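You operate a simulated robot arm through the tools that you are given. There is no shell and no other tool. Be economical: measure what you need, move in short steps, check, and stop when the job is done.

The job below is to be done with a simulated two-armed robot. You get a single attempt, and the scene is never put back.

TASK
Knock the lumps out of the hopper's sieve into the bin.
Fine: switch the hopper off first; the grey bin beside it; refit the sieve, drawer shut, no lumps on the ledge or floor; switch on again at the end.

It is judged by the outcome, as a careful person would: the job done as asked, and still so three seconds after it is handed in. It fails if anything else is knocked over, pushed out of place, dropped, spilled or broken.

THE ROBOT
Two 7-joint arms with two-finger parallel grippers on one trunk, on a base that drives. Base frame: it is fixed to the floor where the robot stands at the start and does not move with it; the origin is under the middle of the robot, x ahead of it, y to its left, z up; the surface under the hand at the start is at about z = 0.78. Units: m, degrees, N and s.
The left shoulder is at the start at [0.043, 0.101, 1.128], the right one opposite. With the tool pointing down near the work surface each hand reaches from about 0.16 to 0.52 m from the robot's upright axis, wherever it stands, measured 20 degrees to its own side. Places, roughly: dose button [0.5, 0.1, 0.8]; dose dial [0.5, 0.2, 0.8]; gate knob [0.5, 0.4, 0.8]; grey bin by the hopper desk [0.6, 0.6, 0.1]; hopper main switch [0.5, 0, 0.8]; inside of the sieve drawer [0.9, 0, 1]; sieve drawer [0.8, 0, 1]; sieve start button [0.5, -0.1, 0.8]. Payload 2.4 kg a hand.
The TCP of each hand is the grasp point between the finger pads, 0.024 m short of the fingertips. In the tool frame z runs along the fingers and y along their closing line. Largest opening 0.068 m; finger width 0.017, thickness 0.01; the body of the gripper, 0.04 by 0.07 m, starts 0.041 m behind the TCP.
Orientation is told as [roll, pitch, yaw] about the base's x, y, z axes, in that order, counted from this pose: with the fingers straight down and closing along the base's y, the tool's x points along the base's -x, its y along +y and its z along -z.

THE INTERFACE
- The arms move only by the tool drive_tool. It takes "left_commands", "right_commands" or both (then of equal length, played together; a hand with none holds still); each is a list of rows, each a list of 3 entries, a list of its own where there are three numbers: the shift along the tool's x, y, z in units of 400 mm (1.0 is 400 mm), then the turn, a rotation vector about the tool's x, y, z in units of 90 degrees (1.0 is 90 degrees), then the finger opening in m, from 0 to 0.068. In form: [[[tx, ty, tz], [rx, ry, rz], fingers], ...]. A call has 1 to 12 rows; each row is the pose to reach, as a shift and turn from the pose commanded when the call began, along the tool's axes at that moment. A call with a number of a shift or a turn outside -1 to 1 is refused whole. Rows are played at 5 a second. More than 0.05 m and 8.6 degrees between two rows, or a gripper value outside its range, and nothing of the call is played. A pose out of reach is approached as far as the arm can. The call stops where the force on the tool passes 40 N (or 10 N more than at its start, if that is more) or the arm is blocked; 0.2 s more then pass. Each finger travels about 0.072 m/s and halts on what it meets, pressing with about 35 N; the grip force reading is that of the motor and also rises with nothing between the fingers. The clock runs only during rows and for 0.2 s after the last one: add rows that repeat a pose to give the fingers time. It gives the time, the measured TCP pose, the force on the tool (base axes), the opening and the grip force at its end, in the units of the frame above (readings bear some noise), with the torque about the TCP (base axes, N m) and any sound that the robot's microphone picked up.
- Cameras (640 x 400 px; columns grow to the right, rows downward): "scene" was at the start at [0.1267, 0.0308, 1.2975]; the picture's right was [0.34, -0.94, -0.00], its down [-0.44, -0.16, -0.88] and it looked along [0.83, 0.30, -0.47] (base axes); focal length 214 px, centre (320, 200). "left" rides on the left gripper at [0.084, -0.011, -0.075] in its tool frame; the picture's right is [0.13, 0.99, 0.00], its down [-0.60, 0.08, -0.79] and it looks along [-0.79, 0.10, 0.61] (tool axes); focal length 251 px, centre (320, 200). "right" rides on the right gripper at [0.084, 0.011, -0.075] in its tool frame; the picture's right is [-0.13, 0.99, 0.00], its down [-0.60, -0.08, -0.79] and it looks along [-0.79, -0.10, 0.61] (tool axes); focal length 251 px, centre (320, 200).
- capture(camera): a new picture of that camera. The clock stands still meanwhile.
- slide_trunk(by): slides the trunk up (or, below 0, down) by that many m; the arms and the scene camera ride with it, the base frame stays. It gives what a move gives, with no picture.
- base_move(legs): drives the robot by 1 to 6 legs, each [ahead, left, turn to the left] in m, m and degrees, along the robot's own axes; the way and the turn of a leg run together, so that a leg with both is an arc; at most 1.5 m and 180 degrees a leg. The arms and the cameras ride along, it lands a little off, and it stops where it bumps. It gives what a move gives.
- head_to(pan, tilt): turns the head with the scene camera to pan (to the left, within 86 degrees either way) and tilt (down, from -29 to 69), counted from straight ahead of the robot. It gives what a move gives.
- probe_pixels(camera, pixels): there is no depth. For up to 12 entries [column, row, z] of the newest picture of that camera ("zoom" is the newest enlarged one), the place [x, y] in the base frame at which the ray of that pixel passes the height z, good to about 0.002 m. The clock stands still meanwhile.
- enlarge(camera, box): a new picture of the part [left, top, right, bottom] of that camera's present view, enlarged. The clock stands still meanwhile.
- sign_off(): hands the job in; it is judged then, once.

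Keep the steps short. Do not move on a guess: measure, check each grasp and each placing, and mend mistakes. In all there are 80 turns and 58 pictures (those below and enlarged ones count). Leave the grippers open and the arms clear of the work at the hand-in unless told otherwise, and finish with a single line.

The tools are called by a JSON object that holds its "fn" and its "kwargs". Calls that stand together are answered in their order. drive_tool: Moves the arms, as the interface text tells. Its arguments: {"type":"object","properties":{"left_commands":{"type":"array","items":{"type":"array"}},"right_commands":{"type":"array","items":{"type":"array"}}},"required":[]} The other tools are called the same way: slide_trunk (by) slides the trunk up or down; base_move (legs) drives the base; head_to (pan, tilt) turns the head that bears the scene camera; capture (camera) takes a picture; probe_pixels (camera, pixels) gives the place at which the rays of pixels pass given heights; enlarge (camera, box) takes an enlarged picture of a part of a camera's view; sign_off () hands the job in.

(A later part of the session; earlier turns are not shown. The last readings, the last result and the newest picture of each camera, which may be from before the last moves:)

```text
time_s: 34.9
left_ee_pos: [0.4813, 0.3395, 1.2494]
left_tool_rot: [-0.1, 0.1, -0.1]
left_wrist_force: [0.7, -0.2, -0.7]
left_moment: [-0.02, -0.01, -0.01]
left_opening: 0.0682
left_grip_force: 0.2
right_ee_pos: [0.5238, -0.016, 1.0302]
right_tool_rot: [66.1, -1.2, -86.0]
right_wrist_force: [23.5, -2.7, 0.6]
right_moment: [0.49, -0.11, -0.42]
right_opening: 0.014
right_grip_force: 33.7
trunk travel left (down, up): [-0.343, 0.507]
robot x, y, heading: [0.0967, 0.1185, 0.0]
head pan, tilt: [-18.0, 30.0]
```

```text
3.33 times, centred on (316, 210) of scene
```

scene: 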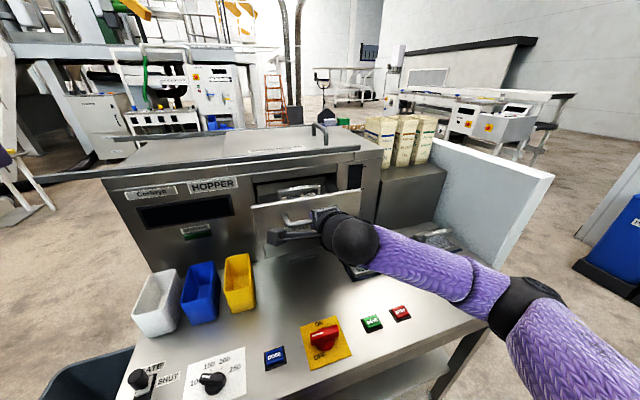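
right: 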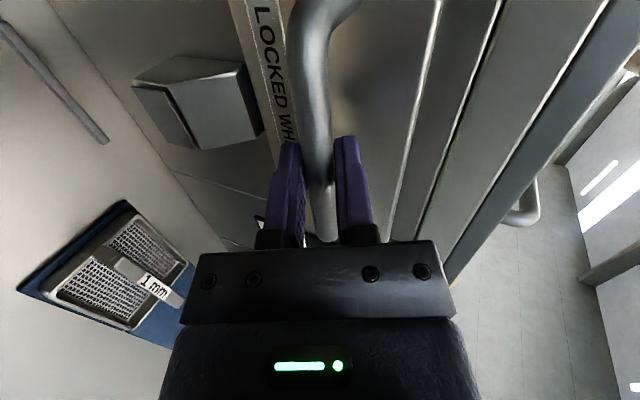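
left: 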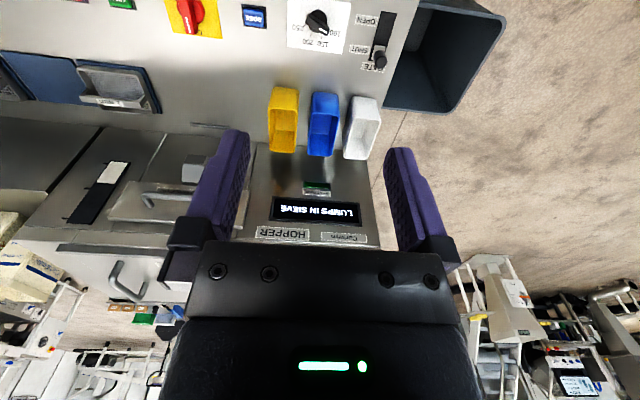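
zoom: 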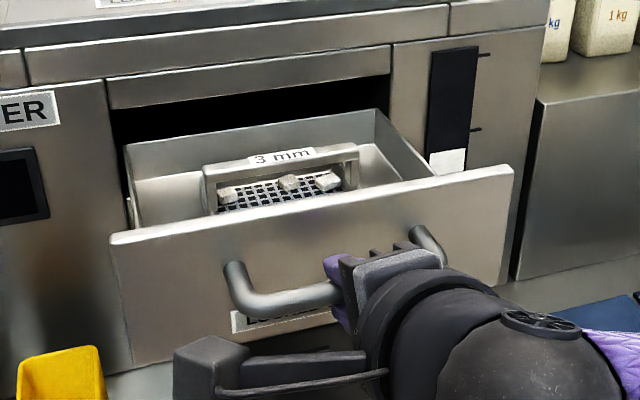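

The drawer is at its stop (23 N) and I can see the "3 mm" sieve with lumps and a carrying bar. I'll release the handle, back off and go up.

{"fn": "drive_tool", "kwargs": {"right_commands": [[[0, 0, 0], [0, 0, 0], 0.04], [[0, 0, 0], [0, 0, 0], 0.066], [[0, 0, 0], [0, 0, 0], 0.066], [[0, 0, -0.09], [0, 0, 0], 0.066], [[0, 0, -0.18], [0, 0, 0], 0.066], [[0, 0.09, -0.22], [0, 0, 0], 0.066], [[0, 0.19, -0.25], [0, 0, 0], 0.066], [[0, 0.29, -0.28], [0, 0, 0], 0.066], [[0, 0.39, -0.31], [0, 0, 0], 0.066], [[0, 0.39, -0.31], [0, 0, 0], 0.066]]}}

{"fn": "drive_tool", "kwargs": {"right_commands": [[[0, 0, 0], [0.09, 0, 0], 0.066], [[0, 0, 0], [0.18, 0, 0], 0.066], [[0, 0, 0], [0.27, 0, 0], 0.066], [[0, 0, 0], [0.36, 0, 0], 0.066], [[0, 0, 0], [0.45, 0, 0], 0.066], [[0, 0, 0], [0.54, 0, 0], 0.066], [[0, 0, 0], [0.63, 0, 0], 0.066], [[0, 0, 0], [0.72, 0, 0], 0.066], [[0, 0, 0], [0.72, 0, 0], 0.066]]}}

{"fn": "capture", "kwargs": {"camera": "scene"}}

{"fn": "capture", "kwargs": {"camera": "right"}}

```text
time_s: 37.1
left_ee_pos: [0.4777, 0.3395, 1.2505]
left_tool_rot: [0.0, 0.0, -0.1]
left_wrist_force: [0.1, -0.1, -0.7]
left_moment: [-0.02, 0.01, 0.02]
left_opening: 0.0678
left_grip_force: 0.1
right_ee_pos: [0.4689, -0.0146, 1.2234]
right_tool_rot: [66.0, -1.2, -85.8]
right_wrist_force: [0.6, 0.1, 0.3]
right_moment: [-0.02, 0.04, 0.01]
right_opening: 0.0662
right_grip_force: 0.0
right hand out of reach, approached as far as the arm can: row 5, 6, 7
trunk travel left (down, up): [-0.343, 0.507]
robot x, y, heading: [0.0972, 0.1235, -0.3]
head pan, tilt: [-18.0, 30.0]
```

```text
time_s: 39.1
left_ee_pos: [0.4781, 0.3393, 1.2504]
left_tool_rot: [0.0, 0.0, -0.1]
left_wrist_force: [0.2, -0.6, -0.7]
left_moment: [-0.02, -0.02, 0.0]
left_opening: 0.0679
left_grip_force: 0.1
right_ee_pos: [0.4691, -0.0152, 1.2227]
right_tool_rot: [1.1, -1.2, -85.8]
right_wrist_force: [-0.7, -0.9, -0.1]
right_moment: [0.01, -0.02, -0.01]
right_opening: 0.0657
right_grip_force: 0.0
trunk travel left (down, up): [-0.343, 0.507]
robot x, y, heading: [0.1023, 0.121, 0.2]
head pan, tilt: [-18.0, 30.0]
```

```text
30 pictures are left
```

scene: 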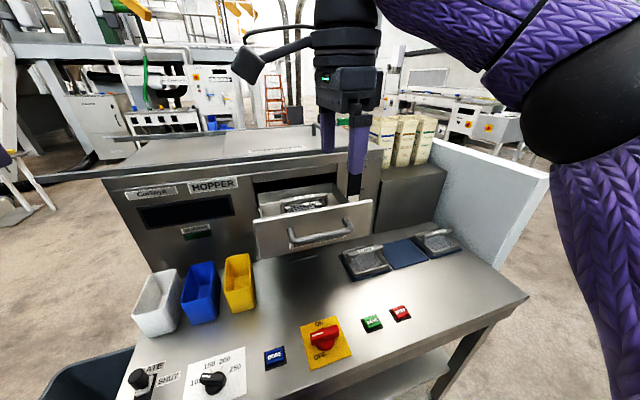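

```text
29 pictures are left
```

right: 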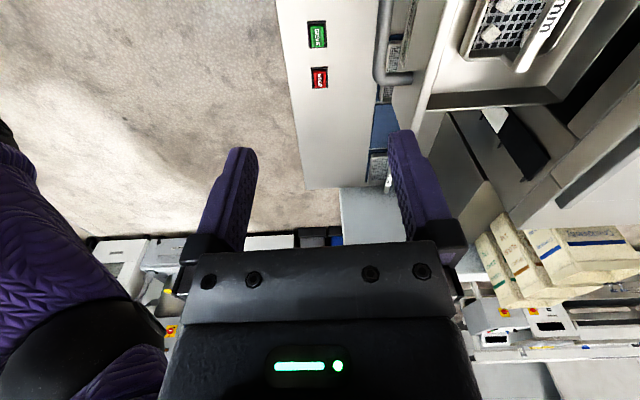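

The hand points down with the fingers closing along x. I'll triangulate the sieve's "3 mm" bar: scene about (305.5,196.5), right about (540,37).

{"fn": "probe_pixels", "kwargs": {"camera": "scene", "pixels": [[305.5, 196.5, 1.0], [305.5, 196.5, 1.03], [305.5, 196.5, 1.06], [281, 201, 1.04], [327, 195, 1.04]]}}

{"fn": "probe_pixels", "kwargs": {"camera": "right", "pixels": [[541, 33, 1.0], [541, 33, 1.03], [541, 33, 1.06], [523, 69, 1.04], [568, 5, 1.04]]}}

```text
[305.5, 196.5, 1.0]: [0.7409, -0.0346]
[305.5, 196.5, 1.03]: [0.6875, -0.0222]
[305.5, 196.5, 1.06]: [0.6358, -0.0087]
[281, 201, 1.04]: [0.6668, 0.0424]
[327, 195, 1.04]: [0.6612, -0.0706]
```

```text
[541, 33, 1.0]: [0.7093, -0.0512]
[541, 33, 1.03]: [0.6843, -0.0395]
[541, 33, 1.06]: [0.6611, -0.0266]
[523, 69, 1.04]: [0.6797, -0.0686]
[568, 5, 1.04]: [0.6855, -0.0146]
```

The bar is near (0.685, −0.02, 1.03). I'll move the hand above it, offset 0.08 m to the left so the wrist camera sees it well.

{"fn": "drive_tool", "kwargs": {"right_commands": [[[0.03, 0.11, 0], [0, 0, 0], 0.06], [[0.06, 0.22, 0], [0, 0, 0], 0.06], [[0.09, 0.33, 0], [0, 0, 0], 0.06], [[0.12, 0.44, 0], [0, 0, 0], 0.06], [[0.148, 0.55, 0], [0, 0, 0], 0.06], [[0.148, 0.55, 0], [0, 0, 0], 0.06]]}}

{"fn": "capture", "kwargs": {"camera": "right"}}

```text
time_s: 40.5
left_ee_pos: [0.4776, 0.3407, 1.2501]
left_tool_rot: [-0.1, 0.0, -0.1]
left_wrist_force: [0.2, -0.1, 0.1]
left_moment: [0.01, 0.01, -0.02]
left_opening: 0.0682
left_grip_force: 0.0
right_ee_pos: [0.5526, 0.0376, 1.165]
right_tool_rot: [1.2, -1.2, -85.8]
right_wrist_force: [-0.6, 0.8, 0.3]
right_moment: [0.02, -0.01, 0.01]
right_opening: 0.0599
right_grip_force: 0.0
right hand out of reach, approached as far as the arm can: row 2, 3, 4, 5, 6
trunk travel left (down, up): [-0.343, 0.507]
robot x, y, heading: [0.1032, 0.1231, -0.0]
head pan, tilt: [-18.0, 30.0]
```

```text
28 pictures are left
```

right: 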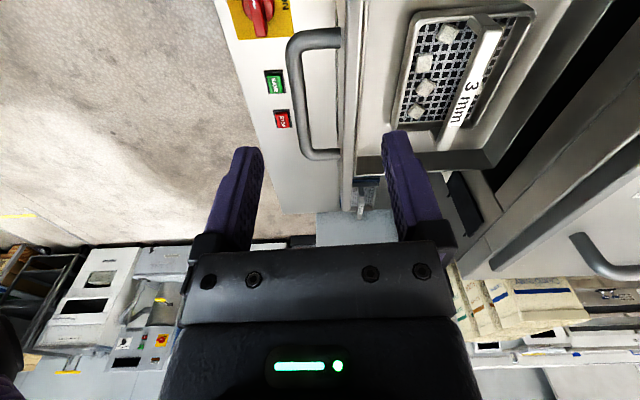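

Now I see the sieve clearly: the arch bar runs from (490,30) to (443,145), with lumps on the mesh. It's slightly out of reach, so I'll drive ahead 0.07 m and raise the trunk 0.1 m.

{"fn": "slide_trunk", "kwargs": {"by": 0.1}}

{"fn": "base_move", "kwargs": {"legs": [[0.07, 0, 0]]}}

{"fn": "capture", "kwargs": {"camera": "right"}}

```text
time_s: 41.9
left_ee_pos: [0.476, 0.3393, 1.3507]
left_tool_rot: [0.0, -0.3, 0.0]
left_wrist_force: [0.3, 0.6, 0.3]
left_moment: [-0.01, 0.0, 0.03]
left_opening: 0.0682
left_grip_force: 0.0
right_ee_pos: [0.54, 0.0393, 1.2801]
right_tool_rot: [3.3, -1.3, -85.8]
right_wrist_force: [-0.1, -0.3, -0.1]
right_moment: [-0.03, 0.02, 0.0]
right_opening: 0.0602
right_grip_force: 0.0
trunk travel left (down, up): [-0.443, 0.407]
robot x, y, heading: [0.0982, 0.1223, -0.3]
head pan, tilt: [-18.0, 30.0]
```

```text
time_s: 42.9
left_ee_pos: [0.5479, 0.3389, 1.3506]
left_tool_rot: [-0.1, -0.3, 0.1]
left_wrist_force: [-0.6, -0.3, 0.9]
left_moment: [-0.02, 0.04, -0.01]
left_opening: 0.0681
left_grip_force: 0.1
right_ee_pos: [0.6129, 0.0383, 1.2804]
right_tool_rot: [3.4, -1.2, -85.9]
right_wrist_force: [0.3, 0.1, -1.0]
right_moment: [0.01, 0.02, -0.02]
right_opening: 0.06
right_grip_force: 0.1
trunk travel left (down, up): [-0.443, 0.407]
robot x, y, heading: [0.1709, 0.1208, -0.6]
head pan, tilt: [-18.0, 30.0]
```

```text
27 pictures are left
```

right: 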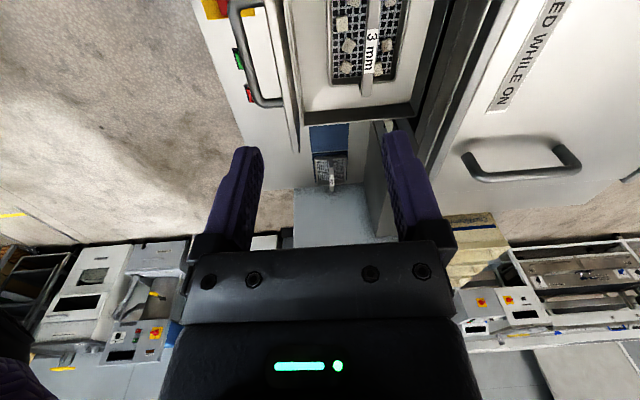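

Both sides of the mesh hold lumps. I'll probe the bar's right end (366,93) and its middle here.

{"fn": "probe_pixels", "kwargs": {"camera": "right", "pixels": [[366, 93, 1.0], [366, 93, 1.03], [366, 93, 1.06], [377, 10, 1.03], [377, 10, 1.06], [329, 84, 1.0], [388, 84, 1.0], [411, 103, 1.05], [411, 120, 1.05]]}}

{"fn": "probe_pixels", "kwargs": {"camera": "scene", "pixels": [[327, 194, 1.0], [327, 194, 1.03], [327, 194, 1.06], [281, 200, 1.03], [281, 200, 1.06]]}}

```text
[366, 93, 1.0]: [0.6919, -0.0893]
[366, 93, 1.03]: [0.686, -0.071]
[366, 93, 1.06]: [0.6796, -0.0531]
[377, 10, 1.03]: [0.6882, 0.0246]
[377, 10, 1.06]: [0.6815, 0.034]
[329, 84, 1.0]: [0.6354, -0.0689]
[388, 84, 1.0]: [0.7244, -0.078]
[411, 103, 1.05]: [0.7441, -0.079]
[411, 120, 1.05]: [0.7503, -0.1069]
```

```text
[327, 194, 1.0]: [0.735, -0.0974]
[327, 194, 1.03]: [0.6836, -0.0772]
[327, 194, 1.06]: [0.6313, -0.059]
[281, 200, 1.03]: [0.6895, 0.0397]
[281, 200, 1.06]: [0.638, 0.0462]
```

The bar is at x=0.686, top z≈1.03, centre y≈−0.017. I'll bring the hand above it at z≈1.12, trimming the small yaw and roll errors.

{"fn": "drive_tool", "kwargs": {"right_commands": [[[-0.04, 0.04, 0.09], [0.01, 0, 0.012], 0.05], [[-0.08, 0.08, 0.18], [0.02, 0, 0.024], 0.05], [[-0.12, 0.12, 0.27], [0.03, 0, 0.036], 0.05], [[-0.15, 0.148, 0.35], [0.037, 0, 0.046], 0.04], [[-0.15, 0.148, 0.41], [0.037, 0, 0.046], 0.04], [[-0.15, 0.148, 0.41], [0.037, 0, 0.046], 0.04]]}}

{"fn": "capture", "kwargs": {"camera": "right"}}

{"fn": "enlarge", "kwargs": {"camera": "scene", "box": [200, 150, 392, 270]}}

```text
time_s: 44.3
left_ee_pos: [0.5463, 0.3393, 1.3513]
left_tool_rot: [0.0, -0.3, 0.0]
left_wrist_force: [-0.4, 0.7, 0.6]
left_moment: [0.04, 0.03, 0.01]
left_opening: 0.0682
left_grip_force: 0.0
right_ee_pos: [0.6603, -0.0144, 1.1241]
right_tool_rot: [0.1, -1.1, -90.0]
right_wrist_force: [-0.3, 0.7, 0.1]
right_moment: [-0.01, -0.05, -0.02]
right_opening: 0.0401
right_grip_force: 0.2
right hand out of reach, approached as far as the arm can: row 2, 3, 4, 5, 6
trunk travel left (down, up): [-0.443, 0.407]
robot x, y, heading: [0.1694, 0.1208, -0.4]
head pan, tilt: [-18.0, 30.0]
```

```text
26 pictures are left
```

right: 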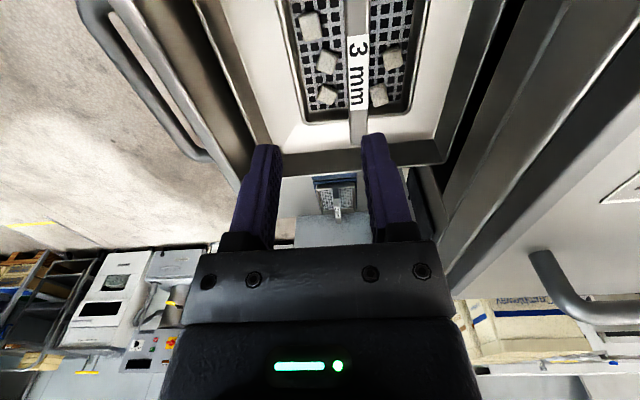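

```text
3.33 times, centred on (296, 210) of scene
```

zoom: 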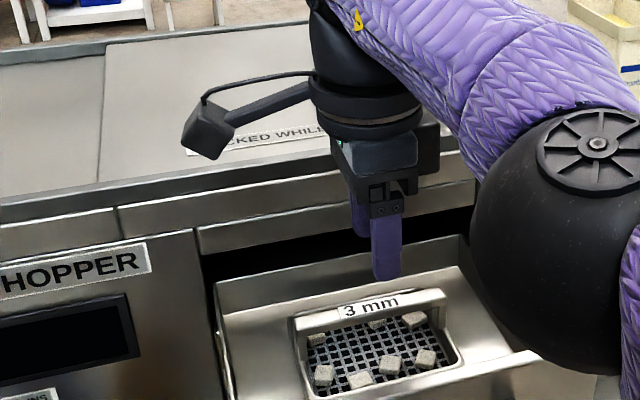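

I need about 26 mm more in x. I'll probe the lumps near the bar (zoom (390,365), (360,380), (378,322)) to know the finger clearance.

{"fn": "probe_pixels", "kwargs": {"camera": "zoom", "pixels": [[390, 365, 1.0], [360, 380, 1.0], [378, 322, 1.0], [415, 320, 1.0], [318, 340, 1.0], [323, 375, 1.0], [295, 322, 1.03], [442, 292, 1.03], [462, 360, 1.0], [305, 318, 1.03]]}}

{"fn": "probe_pixels", "kwargs": {"camera": "right", "pixels": [[312, 25, 1.0], [327, 62, 1.0], [392, 58, 1.0], [378, 94, 1.0], [327, 94, 1.0], [357, 40, 1.03], [357, 135, 1.03], [412, 125, 1.0], [302, 125, 1.0]]}}

```text
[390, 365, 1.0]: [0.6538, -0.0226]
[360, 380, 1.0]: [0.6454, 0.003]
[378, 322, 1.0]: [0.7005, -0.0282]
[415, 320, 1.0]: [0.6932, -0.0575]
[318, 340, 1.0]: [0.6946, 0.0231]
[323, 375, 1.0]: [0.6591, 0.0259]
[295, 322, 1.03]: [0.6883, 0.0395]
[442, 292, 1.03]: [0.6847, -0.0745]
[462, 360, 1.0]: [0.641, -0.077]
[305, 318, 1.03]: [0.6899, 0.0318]
```

```text
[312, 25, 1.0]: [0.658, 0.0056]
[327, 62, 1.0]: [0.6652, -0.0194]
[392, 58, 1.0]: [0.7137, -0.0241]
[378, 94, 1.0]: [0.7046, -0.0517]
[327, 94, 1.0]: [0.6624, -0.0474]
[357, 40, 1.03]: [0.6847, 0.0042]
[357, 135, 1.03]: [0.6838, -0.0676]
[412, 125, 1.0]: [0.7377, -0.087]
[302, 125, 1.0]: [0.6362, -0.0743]
```

The lumps lie about 22–25 mm from the bar's centreline. A finger opening of 28 mm fits between them. I'll step down to z≈1.075 over the bar and check the reach.

{"fn": "drive_tool", "kwargs": {"right_commands": [[[0.003, 0.03, 0.06], [0, 0, 0], 0.028], [[0.005, 0.063, 0.12], [0, 0, 0], 0.028], [[0.005, 0.063, 0.12], [0, 0, 0], 0.028]]}}

{"fn": "capture", "kwargs": {"camera": "right"}}

```text
time_s: 45.1
left_ee_pos: [0.5457, 0.3385, 1.3515]
left_tool_rot: [0.0, -0.3, 0.0]
left_wrist_force: [0.6, 0.1, 1.1]
left_moment: [0.01, -0.01, 0.01]
left_opening: 0.068
left_grip_force: 0.0
right_ee_pos: [0.6629, -0.0105, 1.0763]
right_tool_rot: [0.1, -1.2, -89.9]
right_wrist_force: [-0.4, 0.2, -0.2]
right_moment: [-0.01, 0.0, 0.02]
right_opening: 0.0281
right_grip_force: 0.1
right hand out of reach, approached as far as the arm can: row 1, 2, 3
trunk travel left (down, up): [-0.443, 0.407]
robot x, y, heading: [0.1656, 0.1216, 0.0]
head pan, tilt: [-18.0, 30.0]
```

```text
24 pictures are left
```

right: 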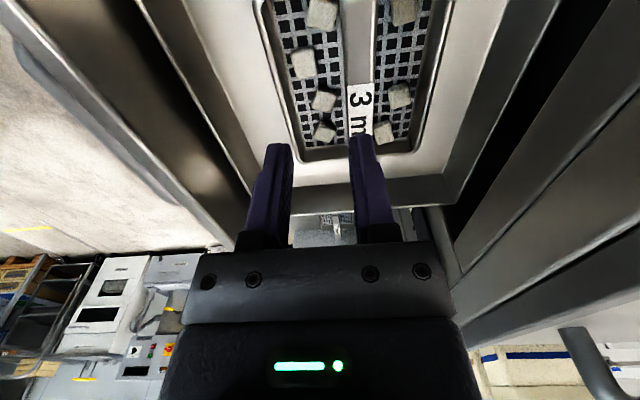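

The reach limit is still about 22 mm short. Going by the earlier silhouette the desk is clear for another 25 mm, so I'll drive ahead 0.025 m.

{"fn": "base_move", "kwargs": {"legs": [[0.025, 0, 0]]}}

{"fn": "capture", "kwargs": {"camera": "right"}}

```text
time_s: 45.9
left_ee_pos: [0.5733, 0.3393, 1.3513]
left_tool_rot: [0.0, -0.3, 0.0]
left_wrist_force: [0.0, 0.2, 0.1]
left_moment: [0.0, 0.0, 0.02]
left_opening: 0.0679
left_grip_force: 0.0
right_ee_pos: [0.6903, -0.0106, 1.0757]
right_tool_rot: [0.1, -1.1, -90.0]
right_wrist_force: [-0.4, 0.2, -0.1]
right_moment: [0.02, 0.08, 0.02]
right_opening: 0.0281
right_grip_force: 0.1
trunk travel left (down, up): [-0.443, 0.407]
robot x, y, heading: [0.1915, 0.1244, 0.1]
head pan, tilt: [-18.0, 30.0]
```

```text
23 pictures are left
```

right: 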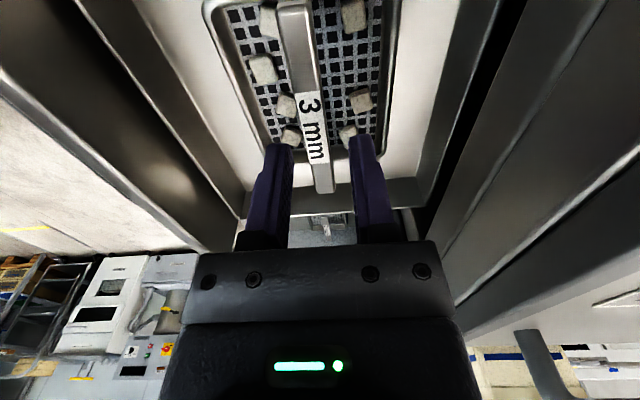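

I'll probe the bar's centreline again from this close view to set the final x.

{"fn": "probe_pixels", "kwargs": {"camera": "right", "pixels": [[325, 188, 1.03], [312, 110, 1.03], [299, 30, 1.03], [299, 110, 1.03], [325, 110, 1.03], [262, 70, 1.0], [287, 105, 1.0], [361, 100, 1.0], [352, 15, 1.0], [272, 25, 1.0]]}}

```text
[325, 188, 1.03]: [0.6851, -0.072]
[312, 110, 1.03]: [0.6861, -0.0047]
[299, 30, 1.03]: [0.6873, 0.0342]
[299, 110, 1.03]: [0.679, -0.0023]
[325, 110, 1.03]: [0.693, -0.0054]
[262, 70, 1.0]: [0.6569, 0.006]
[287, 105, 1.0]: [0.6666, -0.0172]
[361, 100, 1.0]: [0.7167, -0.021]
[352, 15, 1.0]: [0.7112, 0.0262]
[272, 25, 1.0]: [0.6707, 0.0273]
```

The bar is at x=0.686 and 14 mm wide. I'll lower at (0.686, −0.005) with a 24 mm opening to z≈1.026, then close.

{"fn": "drive_tool", "kwargs": {"right_commands": [[[0.014, -0.011, 0.0], [0, 0, 0], 0.025], [[0.014, -0.011, 0.05], [0, 0, 0], 0.025], [[0.014, -0.011, 0.09], [0, 0, 0], 0.025], [[0.014, -0.011, 0.124], [0, 0, 0], 0.025], [[0.014, -0.011, 0.124], [0, 0, 0], 0.005], [[0.014, -0.011, 0.124], [0, 0, 0], 0.0], [[0.014, -0.011, 0.124], [0, 0, 0], 0.0]]}}

{"fn": "capture", "kwargs": {"camera": "right"}}

```text
time_s: 47.5
left_ee_pos: [0.5727, 0.3392, 1.3505]
left_tool_rot: [0.0, -0.3, 0.0]
left_wrist_force: [0.1, 0.5, -0.5]
left_moment: [-0.01, 0.01, -0.02]
left_opening: 0.0679
left_grip_force: 0.0
right_ee_pos: [0.6846, -0.007, 1.0269]
right_tool_rot: [0.0, -1.2, -90.0]
right_wrist_force: [1.5, -0.5, 4.1]
right_moment: [0.05, -0.03, 0.08]
right_opening: 0.0145
right_grip_force: 33.8
trunk travel left (down, up): [-0.443, 0.407]
robot x, y, heading: [0.1955, 0.1182, -0.3]
head pan, tilt: [-18.0, 30.0]
```

```text
22 pictures are left
```

right: 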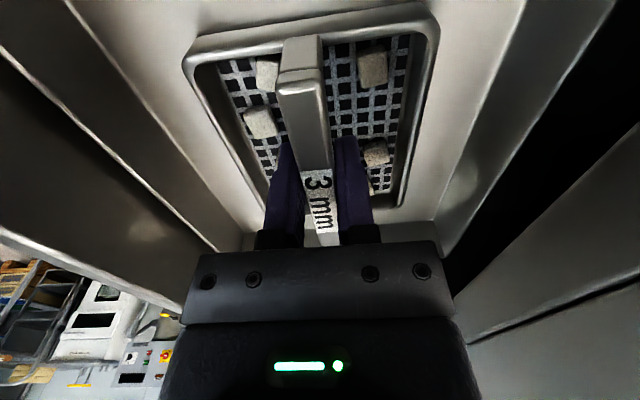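

The grip is good (14.5 mm, 34 N), and the seated pose was (0.6846, −0.007, 1.0269). I'll lift straight up using the trunk.

{"fn": "slide_trunk", "kwargs": {"by": 0.05}}

{"fn": "slide_trunk", "kwargs": {"by": 0.1}}

{"fn": "capture", "kwargs": {"camera": "scene"}}

```text
time_s: 48.4
left_ee_pos: [0.5712, 0.3387, 1.3999]
left_tool_rot: [0.0, -0.5, 0.0]
left_wrist_force: [0.0, -0.4, -0.2]
left_moment: [-0.02, 0.01, -0.01]
left_opening: 0.0681
left_grip_force: 0.0
right_ee_pos: [0.6833, -0.0057, 1.0777]
right_tool_rot: [0.1, -1.1, -90.0]
right_wrist_force: [0.1, -0.2, -1.1]
right_moment: [0.04, -0.01, -0.03]
right_opening: 0.0144
right_grip_force: 34.1
trunk travel left (down, up): [-0.493, 0.357]
robot x, y, heading: [0.1938, 0.1212, -0.1]
head pan, tilt: [-18.0, 30.0]
```

```text
time_s: 49.7
left_ee_pos: [0.5673, 0.3379, 1.5011]
left_tool_rot: [0.0, -1.0, 0.1]
left_wrist_force: [-0.8, 1.3, 0.7]
left_moment: [0.01, -0.02, 0.05]
left_opening: 0.0678
left_grip_force: 0.0
right_ee_pos: [0.6813, -0.0068, 1.1812]
right_tool_rot: [0.9, -1.1, -90.0]
right_wrist_force: [0.4, -0.2, -1.1]
right_moment: [0.04, 0.01, 0.0]
right_opening: 0.0146
right_grip_force: 34.3
trunk travel left (down, up): [-0.593, 0.257]
robot x, y, heading: [0.1963, 0.1179, -0.2]
head pan, tilt: [-18.0, 30.0]
```

```text
21 pictures are left
```

scene: 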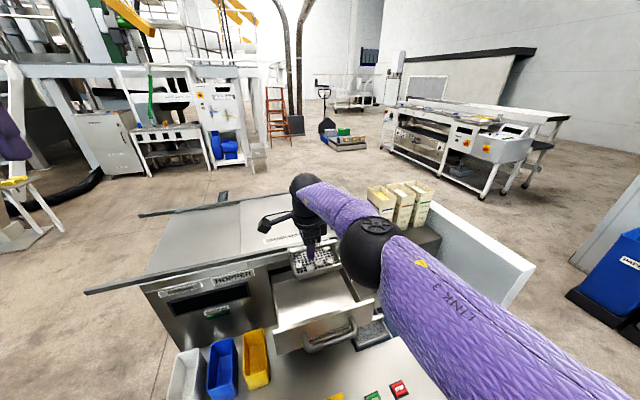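

The sieve is out and held level. I'll back the base away 0.35 m, then go left 0.65 m towards the bin, with the head turned to watch the bin.

{"fn": "base_move", "kwargs": {"legs": [[-0.35, 0, 0], [0, 0.6, 0]]}}

{"fn": "head_to", "kwargs": {"pan": -5, "tilt": 50}}

{"fn": "capture", "kwargs": {"camera": "scene"}}

```text
time_s: 55.0
left_ee_pos: [0.22, 0.9397, 1.5022]
left_tool_rot: [-0.1, -1.2, -0.1]
left_wrist_force: [0.1, 0.3, 0.1]
left_moment: [-0.06, -0.02, -0.01]
left_opening: 0.0684
left_grip_force: 0.0
right_ee_pos: [0.3336, 0.5935, 1.1818]
right_tool_rot: [0.9, -1.1, -90.3]
right_wrist_force: [-0.2, 0.7, -2.2]
right_moment: [0.0, 0.02, 0.01]
right_opening: 0.0145
right_grip_force: 34.0
trunk travel left (down, up): [-0.593, 0.257]
robot x, y, heading: [-0.1517, 0.7193, -0.1]
head pan, tilt: [-18.0, 30.0]
```

```text
time_s: 55.8
left_ee_pos: [0.2219, 0.9373, 1.5021]
left_tool_rot: [0.0, -1.0, 0.0]
left_wrist_force: [0.9, -0.4, -0.1]
left_moment: [0.02, -0.01, 0.0]
left_opening: 0.0681
left_grip_force: 0.1
right_ee_pos: [0.3341, 0.5923, 1.1819]
right_tool_rot: [1.0, -1.3, -90.2]
right_wrist_force: [-0.3, 0.1, -0.8]
right_moment: [-0.01, 0.0, -0.04]
right_opening: 0.0142
right_grip_force: 34.2
trunk travel left (down, up): [-0.593, 0.257]
robot x, y, heading: [-0.1541, 0.7226, -0.2]
head pan, tilt: [-5.0, 50.0]
```

```text
20 pictures are left
```

scene: 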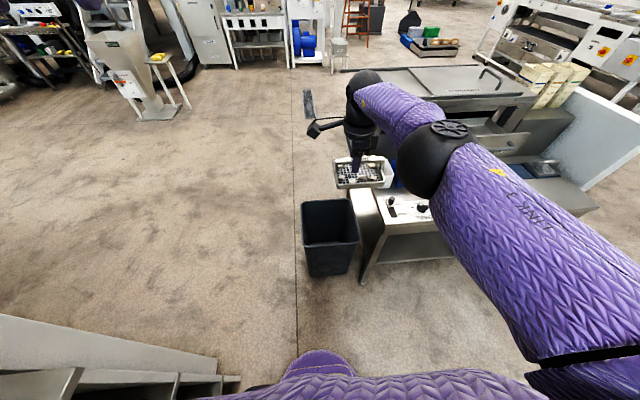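

The bin is at (330,222) and open. I'll probe its rim and floor corners, and the cabinet at bottom left.

{"fn": "probe_pixels", "kwargs": {"camera": "scene", "pixels": [[310, 277, 0.0], [349, 272, 0.0], [303, 245, 0.35], [359, 240, 0.35], [302, 203, 0.35], [352, 199, 0.35], [303, 245, 0.4], [359, 240, 0.4], [302, 203, 0.4], [352, 199, 0.4], [365, 283, 0.0], [217, 360, 0.5]]}}

```text
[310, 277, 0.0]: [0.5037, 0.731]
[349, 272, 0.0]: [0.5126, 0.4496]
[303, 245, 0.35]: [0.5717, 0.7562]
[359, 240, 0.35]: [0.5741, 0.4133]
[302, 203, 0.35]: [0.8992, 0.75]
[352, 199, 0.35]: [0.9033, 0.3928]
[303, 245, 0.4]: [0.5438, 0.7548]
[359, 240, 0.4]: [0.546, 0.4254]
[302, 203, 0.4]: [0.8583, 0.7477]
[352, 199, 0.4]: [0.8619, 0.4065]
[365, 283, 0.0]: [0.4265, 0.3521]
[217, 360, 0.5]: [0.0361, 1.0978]
```

The bin spans x 0.50–0.79 and y 0.43–0.755, with the rim near z 0.48. Before lowering, I'll check where the right elbow is relative to the desk.

{"fn": "probe_pixels", "kwargs": {"camera": "scene", "pixels": [[435, 160, 1.3], [435, 160, 1.4], [435, 160, 1.2], [475, 160, 1.3], [365, 90, 1.35], [405, 100, 1.38], [380, 195, 0.78], [372, 188, 0.78], [386, 230, 0.78]]}}

```text
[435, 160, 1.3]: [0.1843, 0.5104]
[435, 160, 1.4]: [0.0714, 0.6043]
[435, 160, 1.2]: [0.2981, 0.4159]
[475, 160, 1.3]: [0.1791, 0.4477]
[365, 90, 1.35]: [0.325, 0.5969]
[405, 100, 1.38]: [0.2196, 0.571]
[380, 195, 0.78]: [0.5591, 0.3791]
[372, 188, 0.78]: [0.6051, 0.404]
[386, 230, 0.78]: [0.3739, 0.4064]
```

The elbow is at about (0.18, 0.51), so it clears the desk edge (y≤0.405). I'll drive ahead 0.23 m and left 0.03 m so the sieve is above the bin, then lower the trunk.

{"fn": "base_move", "kwargs": {"legs": [[0.23, 0, 0], [0, 0.03, 0]]}}

{"fn": "slide_trunk", "kwargs": {"by": -0.2}}

{"fn": "slide_trunk", "kwargs": {"by": -0.22}}

{"fn": "capture", "kwargs": {"camera": "scene"}}

```text
time_s: 58.0
left_ee_pos: [0.4526, 0.9673, 1.5015]
left_tool_rot: [-0.1, -1.0, -0.3]
left_wrist_force: [0.3, 1.1, -0.4]
left_moment: [-0.03, -0.01, -0.01]
left_opening: 0.0679
left_grip_force: 0.1
right_ee_pos: [0.5639, 0.6227, 1.1817]
right_tool_rot: [0.9, -1.1, -90.1]
right_wrist_force: [0.0, 0.6, -2.0]
right_moment: [-0.01, 0.02, -0.02]
right_opening: 0.0142
right_grip_force: 34.2
trunk travel left (down, up): [-0.593, 0.257]
robot x, y, heading: [0.0772, 0.748, -0.4]
head pan, tilt: [-5.0, 50.0]
```

```text
time_s: 60.2
left_ee_pos: [0.4515, 0.9658, 1.3017]
left_tool_rot: [0.1, -1.1, -0.2]
left_wrist_force: [0.4, 0.7, -0.1]
left_moment: [0.04, -0.04, -0.01]
left_opening: 0.0679
left_grip_force: 0.0
right_ee_pos: [0.5644, 0.6202, 0.9814]
right_tool_rot: [1.0, -1.1, -90.3]
right_wrist_force: [0.3, -0.3, -1.6]
right_moment: [0.0, -0.01, -0.01]
right_opening: 0.0145
right_grip_force: 34.2
trunk travel left (down, up): [-0.393, 0.457]
robot x, y, heading: [0.0781, 0.7492, -0.5]
head pan, tilt: [-5.0, 50.0]
```

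```text
time_s: 62.5
left_ee_pos: [0.4512, 0.9658, 1.082]
left_tool_rot: [0.0, -1.2, -0.1]
left_wrist_force: [0.4, -0.8, 0.0]
left_moment: [0.02, -0.02, 0.0]
left_opening: 0.0677
left_grip_force: 0.1
right_ee_pos: [0.5639, 0.6204, 0.7629]
right_tool_rot: [1.0, -1.2, -90.1]
right_wrist_force: [0.6, 0.2, -1.7]
right_moment: [-0.01, 0.01, -0.01]
right_opening: 0.0142
right_grip_force: 34.4
trunk travel left (down, up): [-0.173, 0.677]
robot x, y, heading: [0.0806, 0.7466, -0.3]
head pan, tilt: [-5.0, 50.0]
```

```text
19 pictures are left
```

scene: 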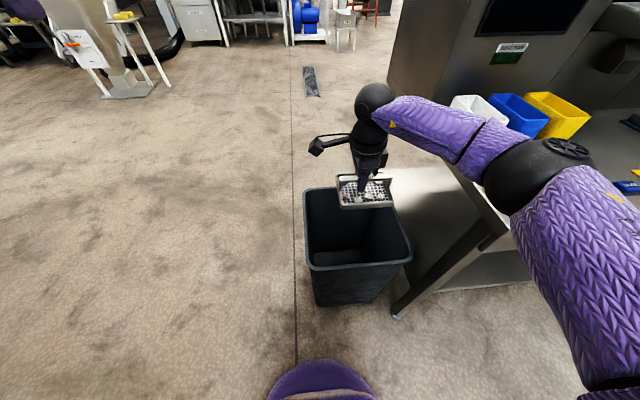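

The sieve hangs over the bin. I'll tilt the hand forward about y, 45° first, moving slightly ahead.

{"fn": "drive_tool", "kwargs": {"right_commands": [[[0, 0.015, 0], [-0.085, 0, 0], 0.0], [[0, 0.03, 0], [-0.17, 0, 0], 0.0], [[0, 0.045, 0], [-0.255, 0, 0], 0.0], [[0, 0.06, 0], [-0.34, 0, 0], 0.0], [[0, 0.075, 0], [-0.425, 0, 0], 0.0], [[0, 0.09, 0], [-0.51, 0, 0], 0.0]]}}

{"fn": "capture", "kwargs": {"camera": "scene"}}

```text
time_s: 63.9
left_ee_pos: [0.4521, 0.9655, 1.0816]
left_tool_rot: [0.1, -1.1, -0.3]
left_wrist_force: [0.1, -0.3, 0.6]
left_moment: [-0.02, 0.0, -0.01]
left_opening: 0.0679
left_grip_force: 0.0
right_ee_pos: [0.599, 0.6211, 0.7626]
right_tool_rot: [47.0, -1.1, -90.2]
right_wrist_force: [-0.4, 0.0, -1.8]
right_moment: [0.01, 0.03, 0.0]
right_opening: 0.0145
right_grip_force: 34.1
trunk travel left (down, up): [-0.173, 0.677]
robot x, y, heading: [0.0785, 0.7489, -0.6]
head pan, tilt: [-5.0, 50.0]
```

```text
18 pictures are left
```

scene: 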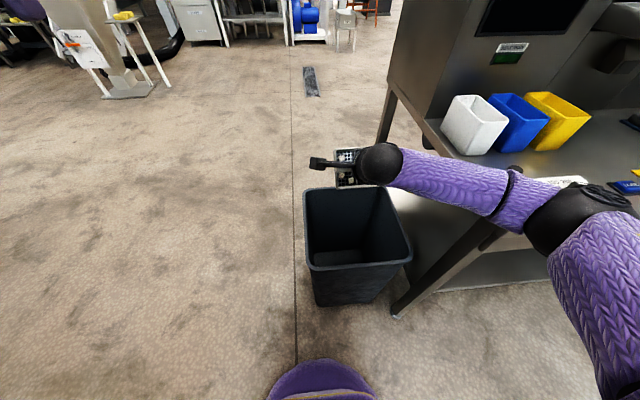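

The elbow ball at (570,215) is moving towards the desk's left end with the gate knob. I'll probe it before going on.

{"fn": "probe_pixels", "kwargs": {"camera": "scene", "pixels": [[570, 215, 0.8], [570, 215, 0.9], [570, 215, 1.0], [525, 230, 0.85], [545, 185, 0.8], [380, 163, 0.85], [445, 178, 0.85], [305, 190, 0.48], [380, 186, 0.48], [411, 250, 0.48], [310, 268, 0.48]]}}

```text
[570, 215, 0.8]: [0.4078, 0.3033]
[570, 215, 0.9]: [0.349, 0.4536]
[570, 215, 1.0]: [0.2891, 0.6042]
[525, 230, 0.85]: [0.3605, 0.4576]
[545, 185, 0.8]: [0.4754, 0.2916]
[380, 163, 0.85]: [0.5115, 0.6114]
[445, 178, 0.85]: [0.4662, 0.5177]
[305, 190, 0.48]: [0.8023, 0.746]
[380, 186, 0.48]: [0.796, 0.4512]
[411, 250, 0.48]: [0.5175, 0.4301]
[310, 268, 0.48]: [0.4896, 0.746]
```

The elbow is around (0.34, 0.48, 0.92), so there is some margin. I'll raise the trunk 0.06 m to keep it clear of the desk and continue tilting to about 92°.

{"fn": "slide_trunk", "kwargs": {"by": 0.06}}

{"fn": "drive_tool", "kwargs": {"right_commands": [[[0, 0.01, 0.01], [-0.085, 0, 0], 0.0], [[0, 0.02, 0.02], [-0.17, 0, 0], 0.0], [[0, 0.03, 0.03], [-0.255, 0, 0], 0.0], [[0, 0.03, 0.03], [-0.34, 0, 0], 0.0], [[0, 0.03, 0.03], [-0.425, 0, 0], 0.0], [[0, 0.03, 0.03], [-0.5, 0, 0], 0.0]]}}

{"fn": "capture", "kwargs": {"camera": "scene"}}

```text
time_s: 64.9
left_ee_pos: [0.4517, 0.9667, 1.1409]
left_tool_rot: [0.0, -1.0, -0.1]
left_wrist_force: [-0.1, 0.1, 0.3]
left_moment: [-0.02, -0.01, 0.05]
left_opening: 0.068
left_grip_force: 0.1
right_ee_pos: [0.6004, 0.6203, 0.8234]
right_tool_rot: [46.8, -1.2, -90.3]
right_wrist_force: [0.8, -0.3, -2.1]
right_moment: [0.04, 0.06, -0.01]
right_opening: 0.0142
right_grip_force: 33.8
trunk travel left (down, up): [-0.233, 0.617]
robot x, y, heading: [0.0818, 0.7497, -0.3]
head pan, tilt: [-5.0, 50.0]
```

```text
time_s: 66.3
left_ee_pos: [0.4512, 0.9672, 1.1415]
left_tool_rot: [-0.1, -1.0, -0.2]
left_wrist_force: [-0.1, -0.8, 0.5]
left_moment: [0.01, 0.01, -0.04]
left_opening: 0.0681
left_grip_force: 0.1
right_ee_pos: [0.6068, 0.6195, 0.8226]
right_tool_rot: [58.3, -1.1, -90.3]
right_wrist_force: [-0.4, -0.2, -2.0]
right_moment: [0.02, 0.02, 0.04]
right_opening: 0.0143
right_grip_force: 33.7
right hand out of reach, approached as far as the arm can: row 2, 3, 4, 5, 6
trunk travel left (down, up): [-0.233, 0.617]
robot x, y, heading: [0.0785, 0.7505, -0.5]
head pan, tilt: [-5.0, 50.0]
```

```text
17 pictures are left
```

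scene: 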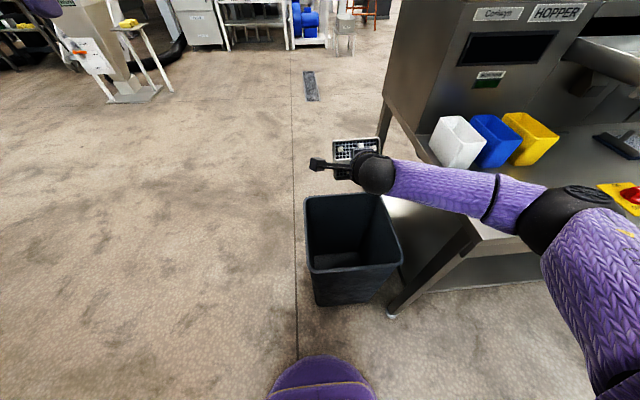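

The wrist is limited at 58° with the elbow bent. I'll straighten the arm: move the hand 0.09 m ahead over the bin, then back the base up by the same amount, and continue tilting.

{"fn": "drive_tool", "kwargs": {"right_commands": [[[0, 0.04, 0.065], [0, 0, 0], 0.0], [[0, 0.08, 0.13], [0, 0, 0], 0.0], [[0, 0.12, 0.19], [0, 0, 0], 0.0], [[0, 0.12, 0.19], [0, 0, 0], 0.0]]}}

{"fn": "base_move", "kwargs": {"legs": [[-0.09, 0, 0]]}}

{"fn": "drive_tool", "kwargs": {"right_commands": [[[0, 0.02, 0.01], [-0.07, 0, 0], 0.0], [[0, 0.04, 0.02], [-0.14, 0, 0], 0.0], [[0, 0.06, 0.03], [-0.21, 0, 0], 0.0], [[0, 0.07, 0.03], [-0.28, 0, 0], 0.0], [[0, 0.07, 0.03], [-0.35, 0, 0], 0.0], [[0, 0.07, 0.03], [-0.42, 0, 0], 0.0], [[0, 0.07, 0.03], [-0.49, 0, 0], 0.0], [[0, 0.07, 0.03], [-0.56, 0, 0], 0.0]]}}

{"fn": "capture", "kwargs": {"camera": "scene"}}

```text
time_s: 67.3
left_ee_pos: [0.4517, 0.9662, 1.1417]
left_tool_rot: [0.1, -1.2, -0.2]
left_wrist_force: [0.0, 0.8, 0.0]
left_moment: [0.01, 0.0, 0.01]
left_opening: 0.0681
left_grip_force: 0.1
right_ee_pos: [0.6985, 0.6188, 0.8236]
right_tool_rot: [58.3, -1.1, -90.2]
right_wrist_force: [-0.2, -0.3, -1.3]
right_moment: [0.02, 0.01, -0.01]
right_opening: 0.0143
right_grip_force: 34.6
trunk travel left (down, up): [-0.233, 0.617]
robot x, y, heading: [0.0807, 0.7469, -0.5]
head pan, tilt: [-5.0, 50.0]
```

```text
time_s: 68.4
left_ee_pos: [0.3623, 0.9661, 1.1416]
left_tool_rot: [0.1, -1.1, -0.1]
left_wrist_force: [0.8, 0.7, -0.3]
left_moment: [0.0, -0.01, -0.02]
left_opening: 0.0681
left_grip_force: 0.0
right_ee_pos: [0.6079, 0.6191, 0.8244]
right_tool_rot: [58.2, -1.1, -90.3]
right_wrist_force: [-0.4, -0.8, -1.9]
right_moment: [0.03, 0.04, -0.01]
right_opening: 0.0144
right_grip_force: 33.7
trunk travel left (down, up): [-0.233, 0.617]
robot x, y, heading: [-0.0097, 0.7529, -0.7]
head pan, tilt: [-5.0, 50.0]
```

```text
time_s: 70.2
left_ee_pos: [0.3632, 0.9703, 1.1401]
left_tool_rot: [-0.2, -0.9, -0.1]
left_wrist_force: [0.3, 1.1, 0.2]
left_moment: [-0.07, 0.0, 0.0]
left_opening: 0.0678
left_grip_force: 0.2
right_ee_pos: [0.6436, 0.6555, 0.8563]
right_tool_rot: [77.9, -4.3, -97.9]
right_wrist_force: [-0.1, 0.0, 0.8]
right_moment: [-0.01, 0.09, -0.05]
right_opening: 0.0141
right_grip_force: 33.5
right hand out of reach, approached as far as the arm can: row 2, 3, 4, 5, 6, 7, 8
trunk travel left (down, up): [-0.233, 0.617]
robot x, y, heading: [-0.0131, 0.7524, -0.6]
head pan, tilt: [-5.0, 50.0]
```

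```text
16 pictures are left
```

scene: 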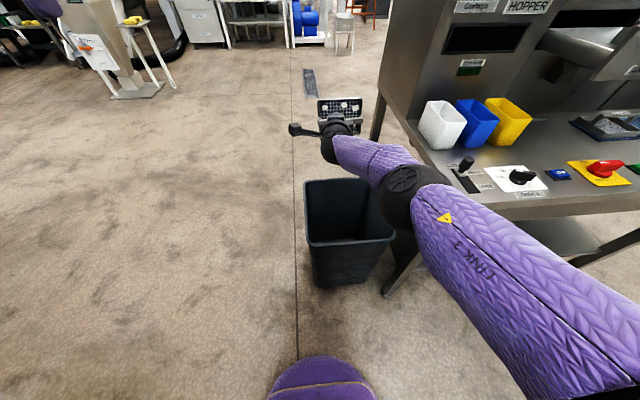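

It's at 78° now. I'll lower the trunk 0.15 m and raise the hand the same amount relative to the shoulder, which lets the wrist point above horizontal, while pitching on.

{"fn": "slide_trunk", "kwargs": {"by": -0.15}}

{"fn": "drive_tool", "kwargs": {"right_commands": [[[0, 0.06, -0.01], [-0.03, 0, 0], 0.0], [[0, 0.13, -0.03], [-0.06, 0, 0], 0.0], [[0, 0.2, -0.04], [-0.1, 0, 0], 0.0], [[0, 0.28, -0.06], [-0.15, 0, 0], 0.0], [[0, 0.36, -0.075], [-0.2, 0, 0], 0.0], [[0, 0.36, -0.075], [-0.27, 0, 0], 0.0], [[0, 0.36, -0.075], [-0.34, 0, 0], 0.0], [[0, 0.36, -0.075], [-0.41, 0, 0], 0.0], [[0, 0.36, -0.075], [-0.48, 0, 0], 0.0], [[0, 0.36, -0.075], [-0.55, 0, 0], 0.0]]}}

{"fn": "capture", "kwargs": {"camera": "scene"}}

```text
time_s: 72.0
left_ee_pos: [0.3746, 0.9658, 0.9828]
left_tool_rot: [0.0, 0.9, -0.3]
left_wrist_force: [0.3, -0.2, 0.3]
left_moment: [0.02, -0.02, -0.03]
left_opening: 0.0676
left_grip_force: 0.0
right_ee_pos: [0.6428, 0.6519, 0.7072]
right_tool_rot: [78.3, -4.4, -98.0]
right_wrist_force: [-0.2, 0.1, -1.5]
right_moment: [0.02, 0.08, -0.04]
right_opening: 0.0144
right_grip_force: 34.0
trunk travel left (down, up): [-0.083, 0.767]
robot x, y, heading: [-0.0078, 0.7506, -0.4]
head pan, tilt: [-5.0, 50.0]
```

```text
time_s: 74.2
left_ee_pos: [0.3738, 0.9662, 0.9824]
left_tool_rot: [0.0, 0.8, -0.1]
left_wrist_force: [0.4, -0.3, 0.4]
left_moment: [0.04, 0.0, 0.02]
left_opening: 0.0682
left_grip_force: 0.0
right_ee_pos: [0.5706, 0.7706, 0.9516]
right_tool_rot: [124.2, -2.6, -100.5]
right_wrist_force: [0.2, -0.7, -2.1]
right_moment: [0.0, 0.01, -0.01]
right_opening: 0.0144
right_grip_force: 34.1
right hand out of reach, approached as far as the arm can: row 6, 7, 8, 9, 10
trunk travel left (down, up): [-0.083, 0.767]
robot x, y, heading: [-0.0135, 0.7523, -0.5]
head pan, tilt: [-5.0, 50.0]
```

```text
15 pictures are left
```

scene: 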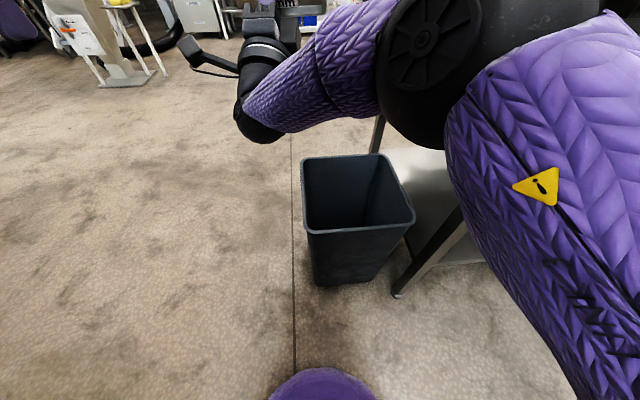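

The tilt reached 124°, but the hand drifted to y=0.77 beyond the bin edge. I'll check the sieve with the wrist camera.

{"fn": "capture", "kwargs": {"camera": "right"}}

{"fn": "enlarge", "kwargs": {"camera": "scene", "box": [200, 130, 440, 320]}}

```text
14 pictures are left
```

right: 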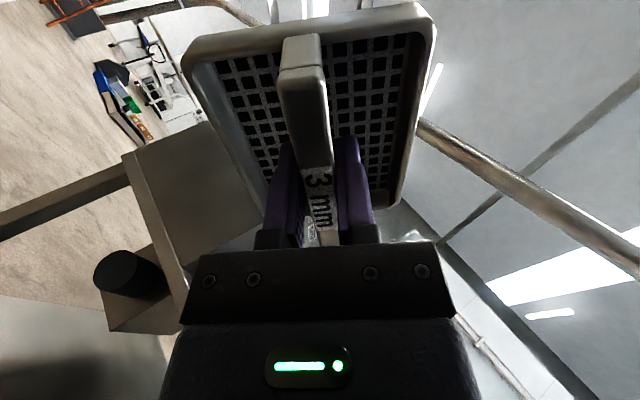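

```text
2.11 times, centred on (320, 225) of scene
```

zoom: 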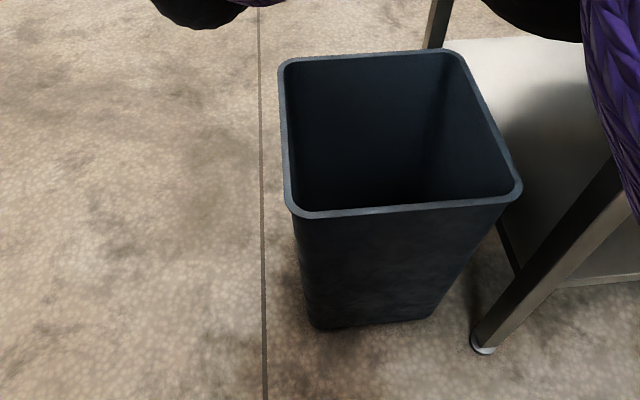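

The mesh looks empty in this view, apart from something light at (310,235) near the fingers. I'll bring the sieve back over the bin and jolt it there a few times.

{"fn": "drive_tool", "kwargs": {"right_commands": [[[-0.1, -0.02, 0.03], [0, 0, 0], 0.0], [[-0.2, -0.05, 0.08], [0, 0, 0], 0.0], [[-0.3, -0.08, 0.12], [0, 0, 0], 0.0], [[-0.352, -0.09, 0.136], [0, 0, 0], 0.0], [[-0.352, -0.09, 0.136], [0, 0, 0], 0.0], [[-0.352, -0.09, 0.06], [0, 0, 0], 0.0], [[-0.352, -0.09, 0.136], [0, 0, 0], 0.0], [[-0.352, -0.09, 0.06], [0, 0, 0], 0.0], [[-0.352, -0.09, 0.136], [0, 0, 0], 0.0], [[-0.352, -0.09, 0.06], [0, 0, 0], 0.0], [[-0.352, -0.09, 0.1], [0, 0, 0], 0.0]]}}

{"fn": "head_to", "kwargs": {"pan": -2, "tilt": 40}}

{"fn": "capture", "kwargs": {"camera": "scene"}}

{"fn": "enlarge", "kwargs": {"camera": "right", "box": [180, 0, 460, 250]}}

```text
time_s: 76.5
left_ee_pos: [0.3743, 0.9655, 0.9825]
left_tool_rot: [-0.1, 0.9, -0.2]
left_wrist_force: [0.1, -0.6, 0.4]
left_moment: [-0.04, 0.0, -0.01]
left_opening: 0.0678
left_grip_force: 0.0
right_ee_pos: [0.5462, 0.7215, 0.9962]
right_tool_rot: [123.9, -2.5, -100.7]
right_wrist_force: [-0.3, 0.7, -1.9]
right_moment: [0.02, 0.05, -0.01]
right_opening: 0.0142
right_grip_force: 33.7
right hand out of reach, approached as far as the arm can: row 1, 2, 3, 4, 5, 6, 7, 8, 9, 10, 11
trunk travel left (down, up): [-0.083, 0.767]
robot x, y, heading: [-0.0119, 0.7483, -0.4]
head pan, tilt: [-5.0, 50.0]
```

```text
time_s: 77.3
left_ee_pos: [0.3743, 0.9672, 0.9813]
left_tool_rot: [0.0, 0.9, -0.3]
left_wrist_force: [-0.5, -1.3, 0.8]
left_moment: [0.01, -0.04, -0.01]
left_opening: 0.0683
left_grip_force: 0.2
right_ee_pos: [0.5461, 0.7224, 0.9956]
right_tool_rot: [123.9, -2.5, -100.7]
right_wrist_force: [-0.1, 0.0, -1.7]
right_moment: [0.0, 0.01, 0.0]
right_opening: 0.0146
right_grip_force: 34.0
trunk travel left (down, up): [-0.083, 0.767]
robot x, y, heading: [-0.0103, 0.7481, -0.3]
head pan, tilt: [-2.0, 40.0]
```

```text
12 pictures are left
```

scene: 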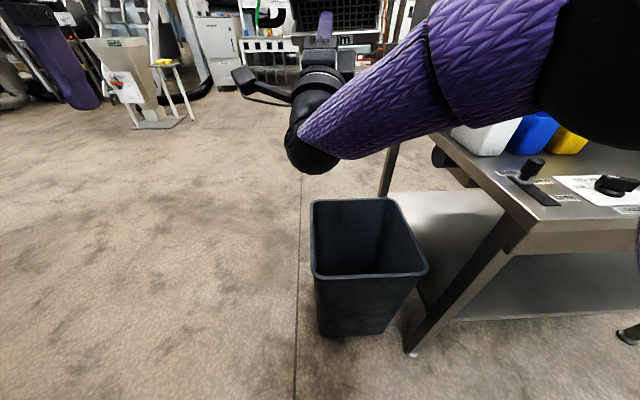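

```text
1.60 times, centred on (320, 125) of right
```

zoom: 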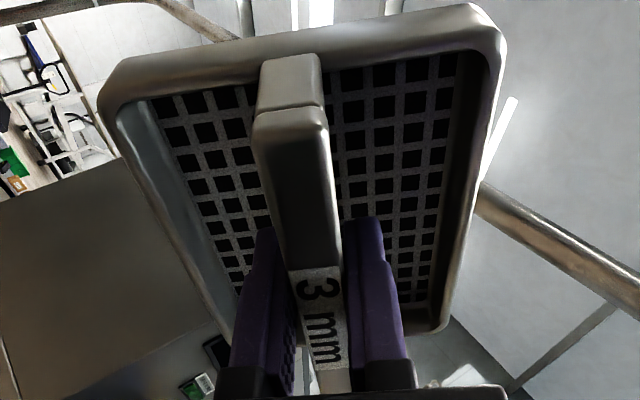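

The sieve is empty and clean, and no lumps show on the floor. I'll raise the trunk back to the carrying height, then return the hand to pointing down.

{"fn": "slide_trunk", "kwargs": {"by": 0.3}}

{"fn": "drive_tool", "kwargs": {"right_commands": [[[-0.02, -0.03, 0], [0.09, 0, 0], 0.0], [[-0.04, -0.06, 0], [0.18, 0, 0], 0.0], [[-0.06, -0.09, 0], [0.27, 0, 0], 0.0], [[-0.08, -0.12, 0], [0.36, 0, 0], 0.0], [[-0.1, -0.15, 0], [0.45, 0, 0], 0.0], [[-0.1, -0.18, 0], [0.54, 0, 0], 0.0], [[-0.1, -0.21, 0], [0.63, 0, 0], 0.0], [[-0.1, -0.24, 0], [0.72, 0, 0], 0.0], [[-0.1, -0.24, 0], [0.81, 0, 0], 0.0], [[-0.1, -0.24, 0], [0.9, 0, 0], 0.0], [[-0.1, -0.24, 0], [0.99, 0, 0], 0.0]]}}

```text
time_s: 80.3
left_ee_pos: [0.374, 0.9663, 1.2823]
left_tool_rot: [-0.1, 0.8, -0.2]
left_wrist_force: [0.2, -0.3, -0.3]
left_moment: [0.02, 0.01, 0.0]
left_opening: 0.068
left_grip_force: 0.1
right_ee_pos: [0.4571, 0.7231, 1.394]
right_tool_rot: [135.6, -0.3, -101.1]
right_wrist_force: [0.0, 1.0, -1.5]
right_moment: [0.01, 0.05, 0.0]
right_opening: 0.0145
right_grip_force: 34.3
trunk travel left (down, up): [-0.383, 0.467]
robot x, y, heading: [-0.0115, 0.7527, -0.3]
head pan, tilt: [-2.0, 40.0]
```

```text
time_s: 82.7
left_ee_pos: [0.3745, 0.9659, 1.2816]
left_tool_rot: [0.1, 0.9, -0.1]
left_wrist_force: [0.2, -0.1, -0.7]
left_moment: [-0.01, 0.04, -0.01]
left_opening: 0.068
left_grip_force: 0.1
right_ee_pos: [0.5073, 0.6651, 1.3201]
right_tool_rot: [46.4, -0.2, -100.9]
right_wrist_force: [0.7, 0.3, -1.4]
right_moment: [0.04, 0.08, -0.01]
right_opening: 0.0143
right_grip_force: 33.8
right hand out of reach, approached as far as the arm can: row 11
trunk travel left (down, up): [-0.383, 0.467]
robot x, y, heading: [-0.0114, 0.7486, -0.4]
head pan, tilt: [-2.0, 40.0]
```

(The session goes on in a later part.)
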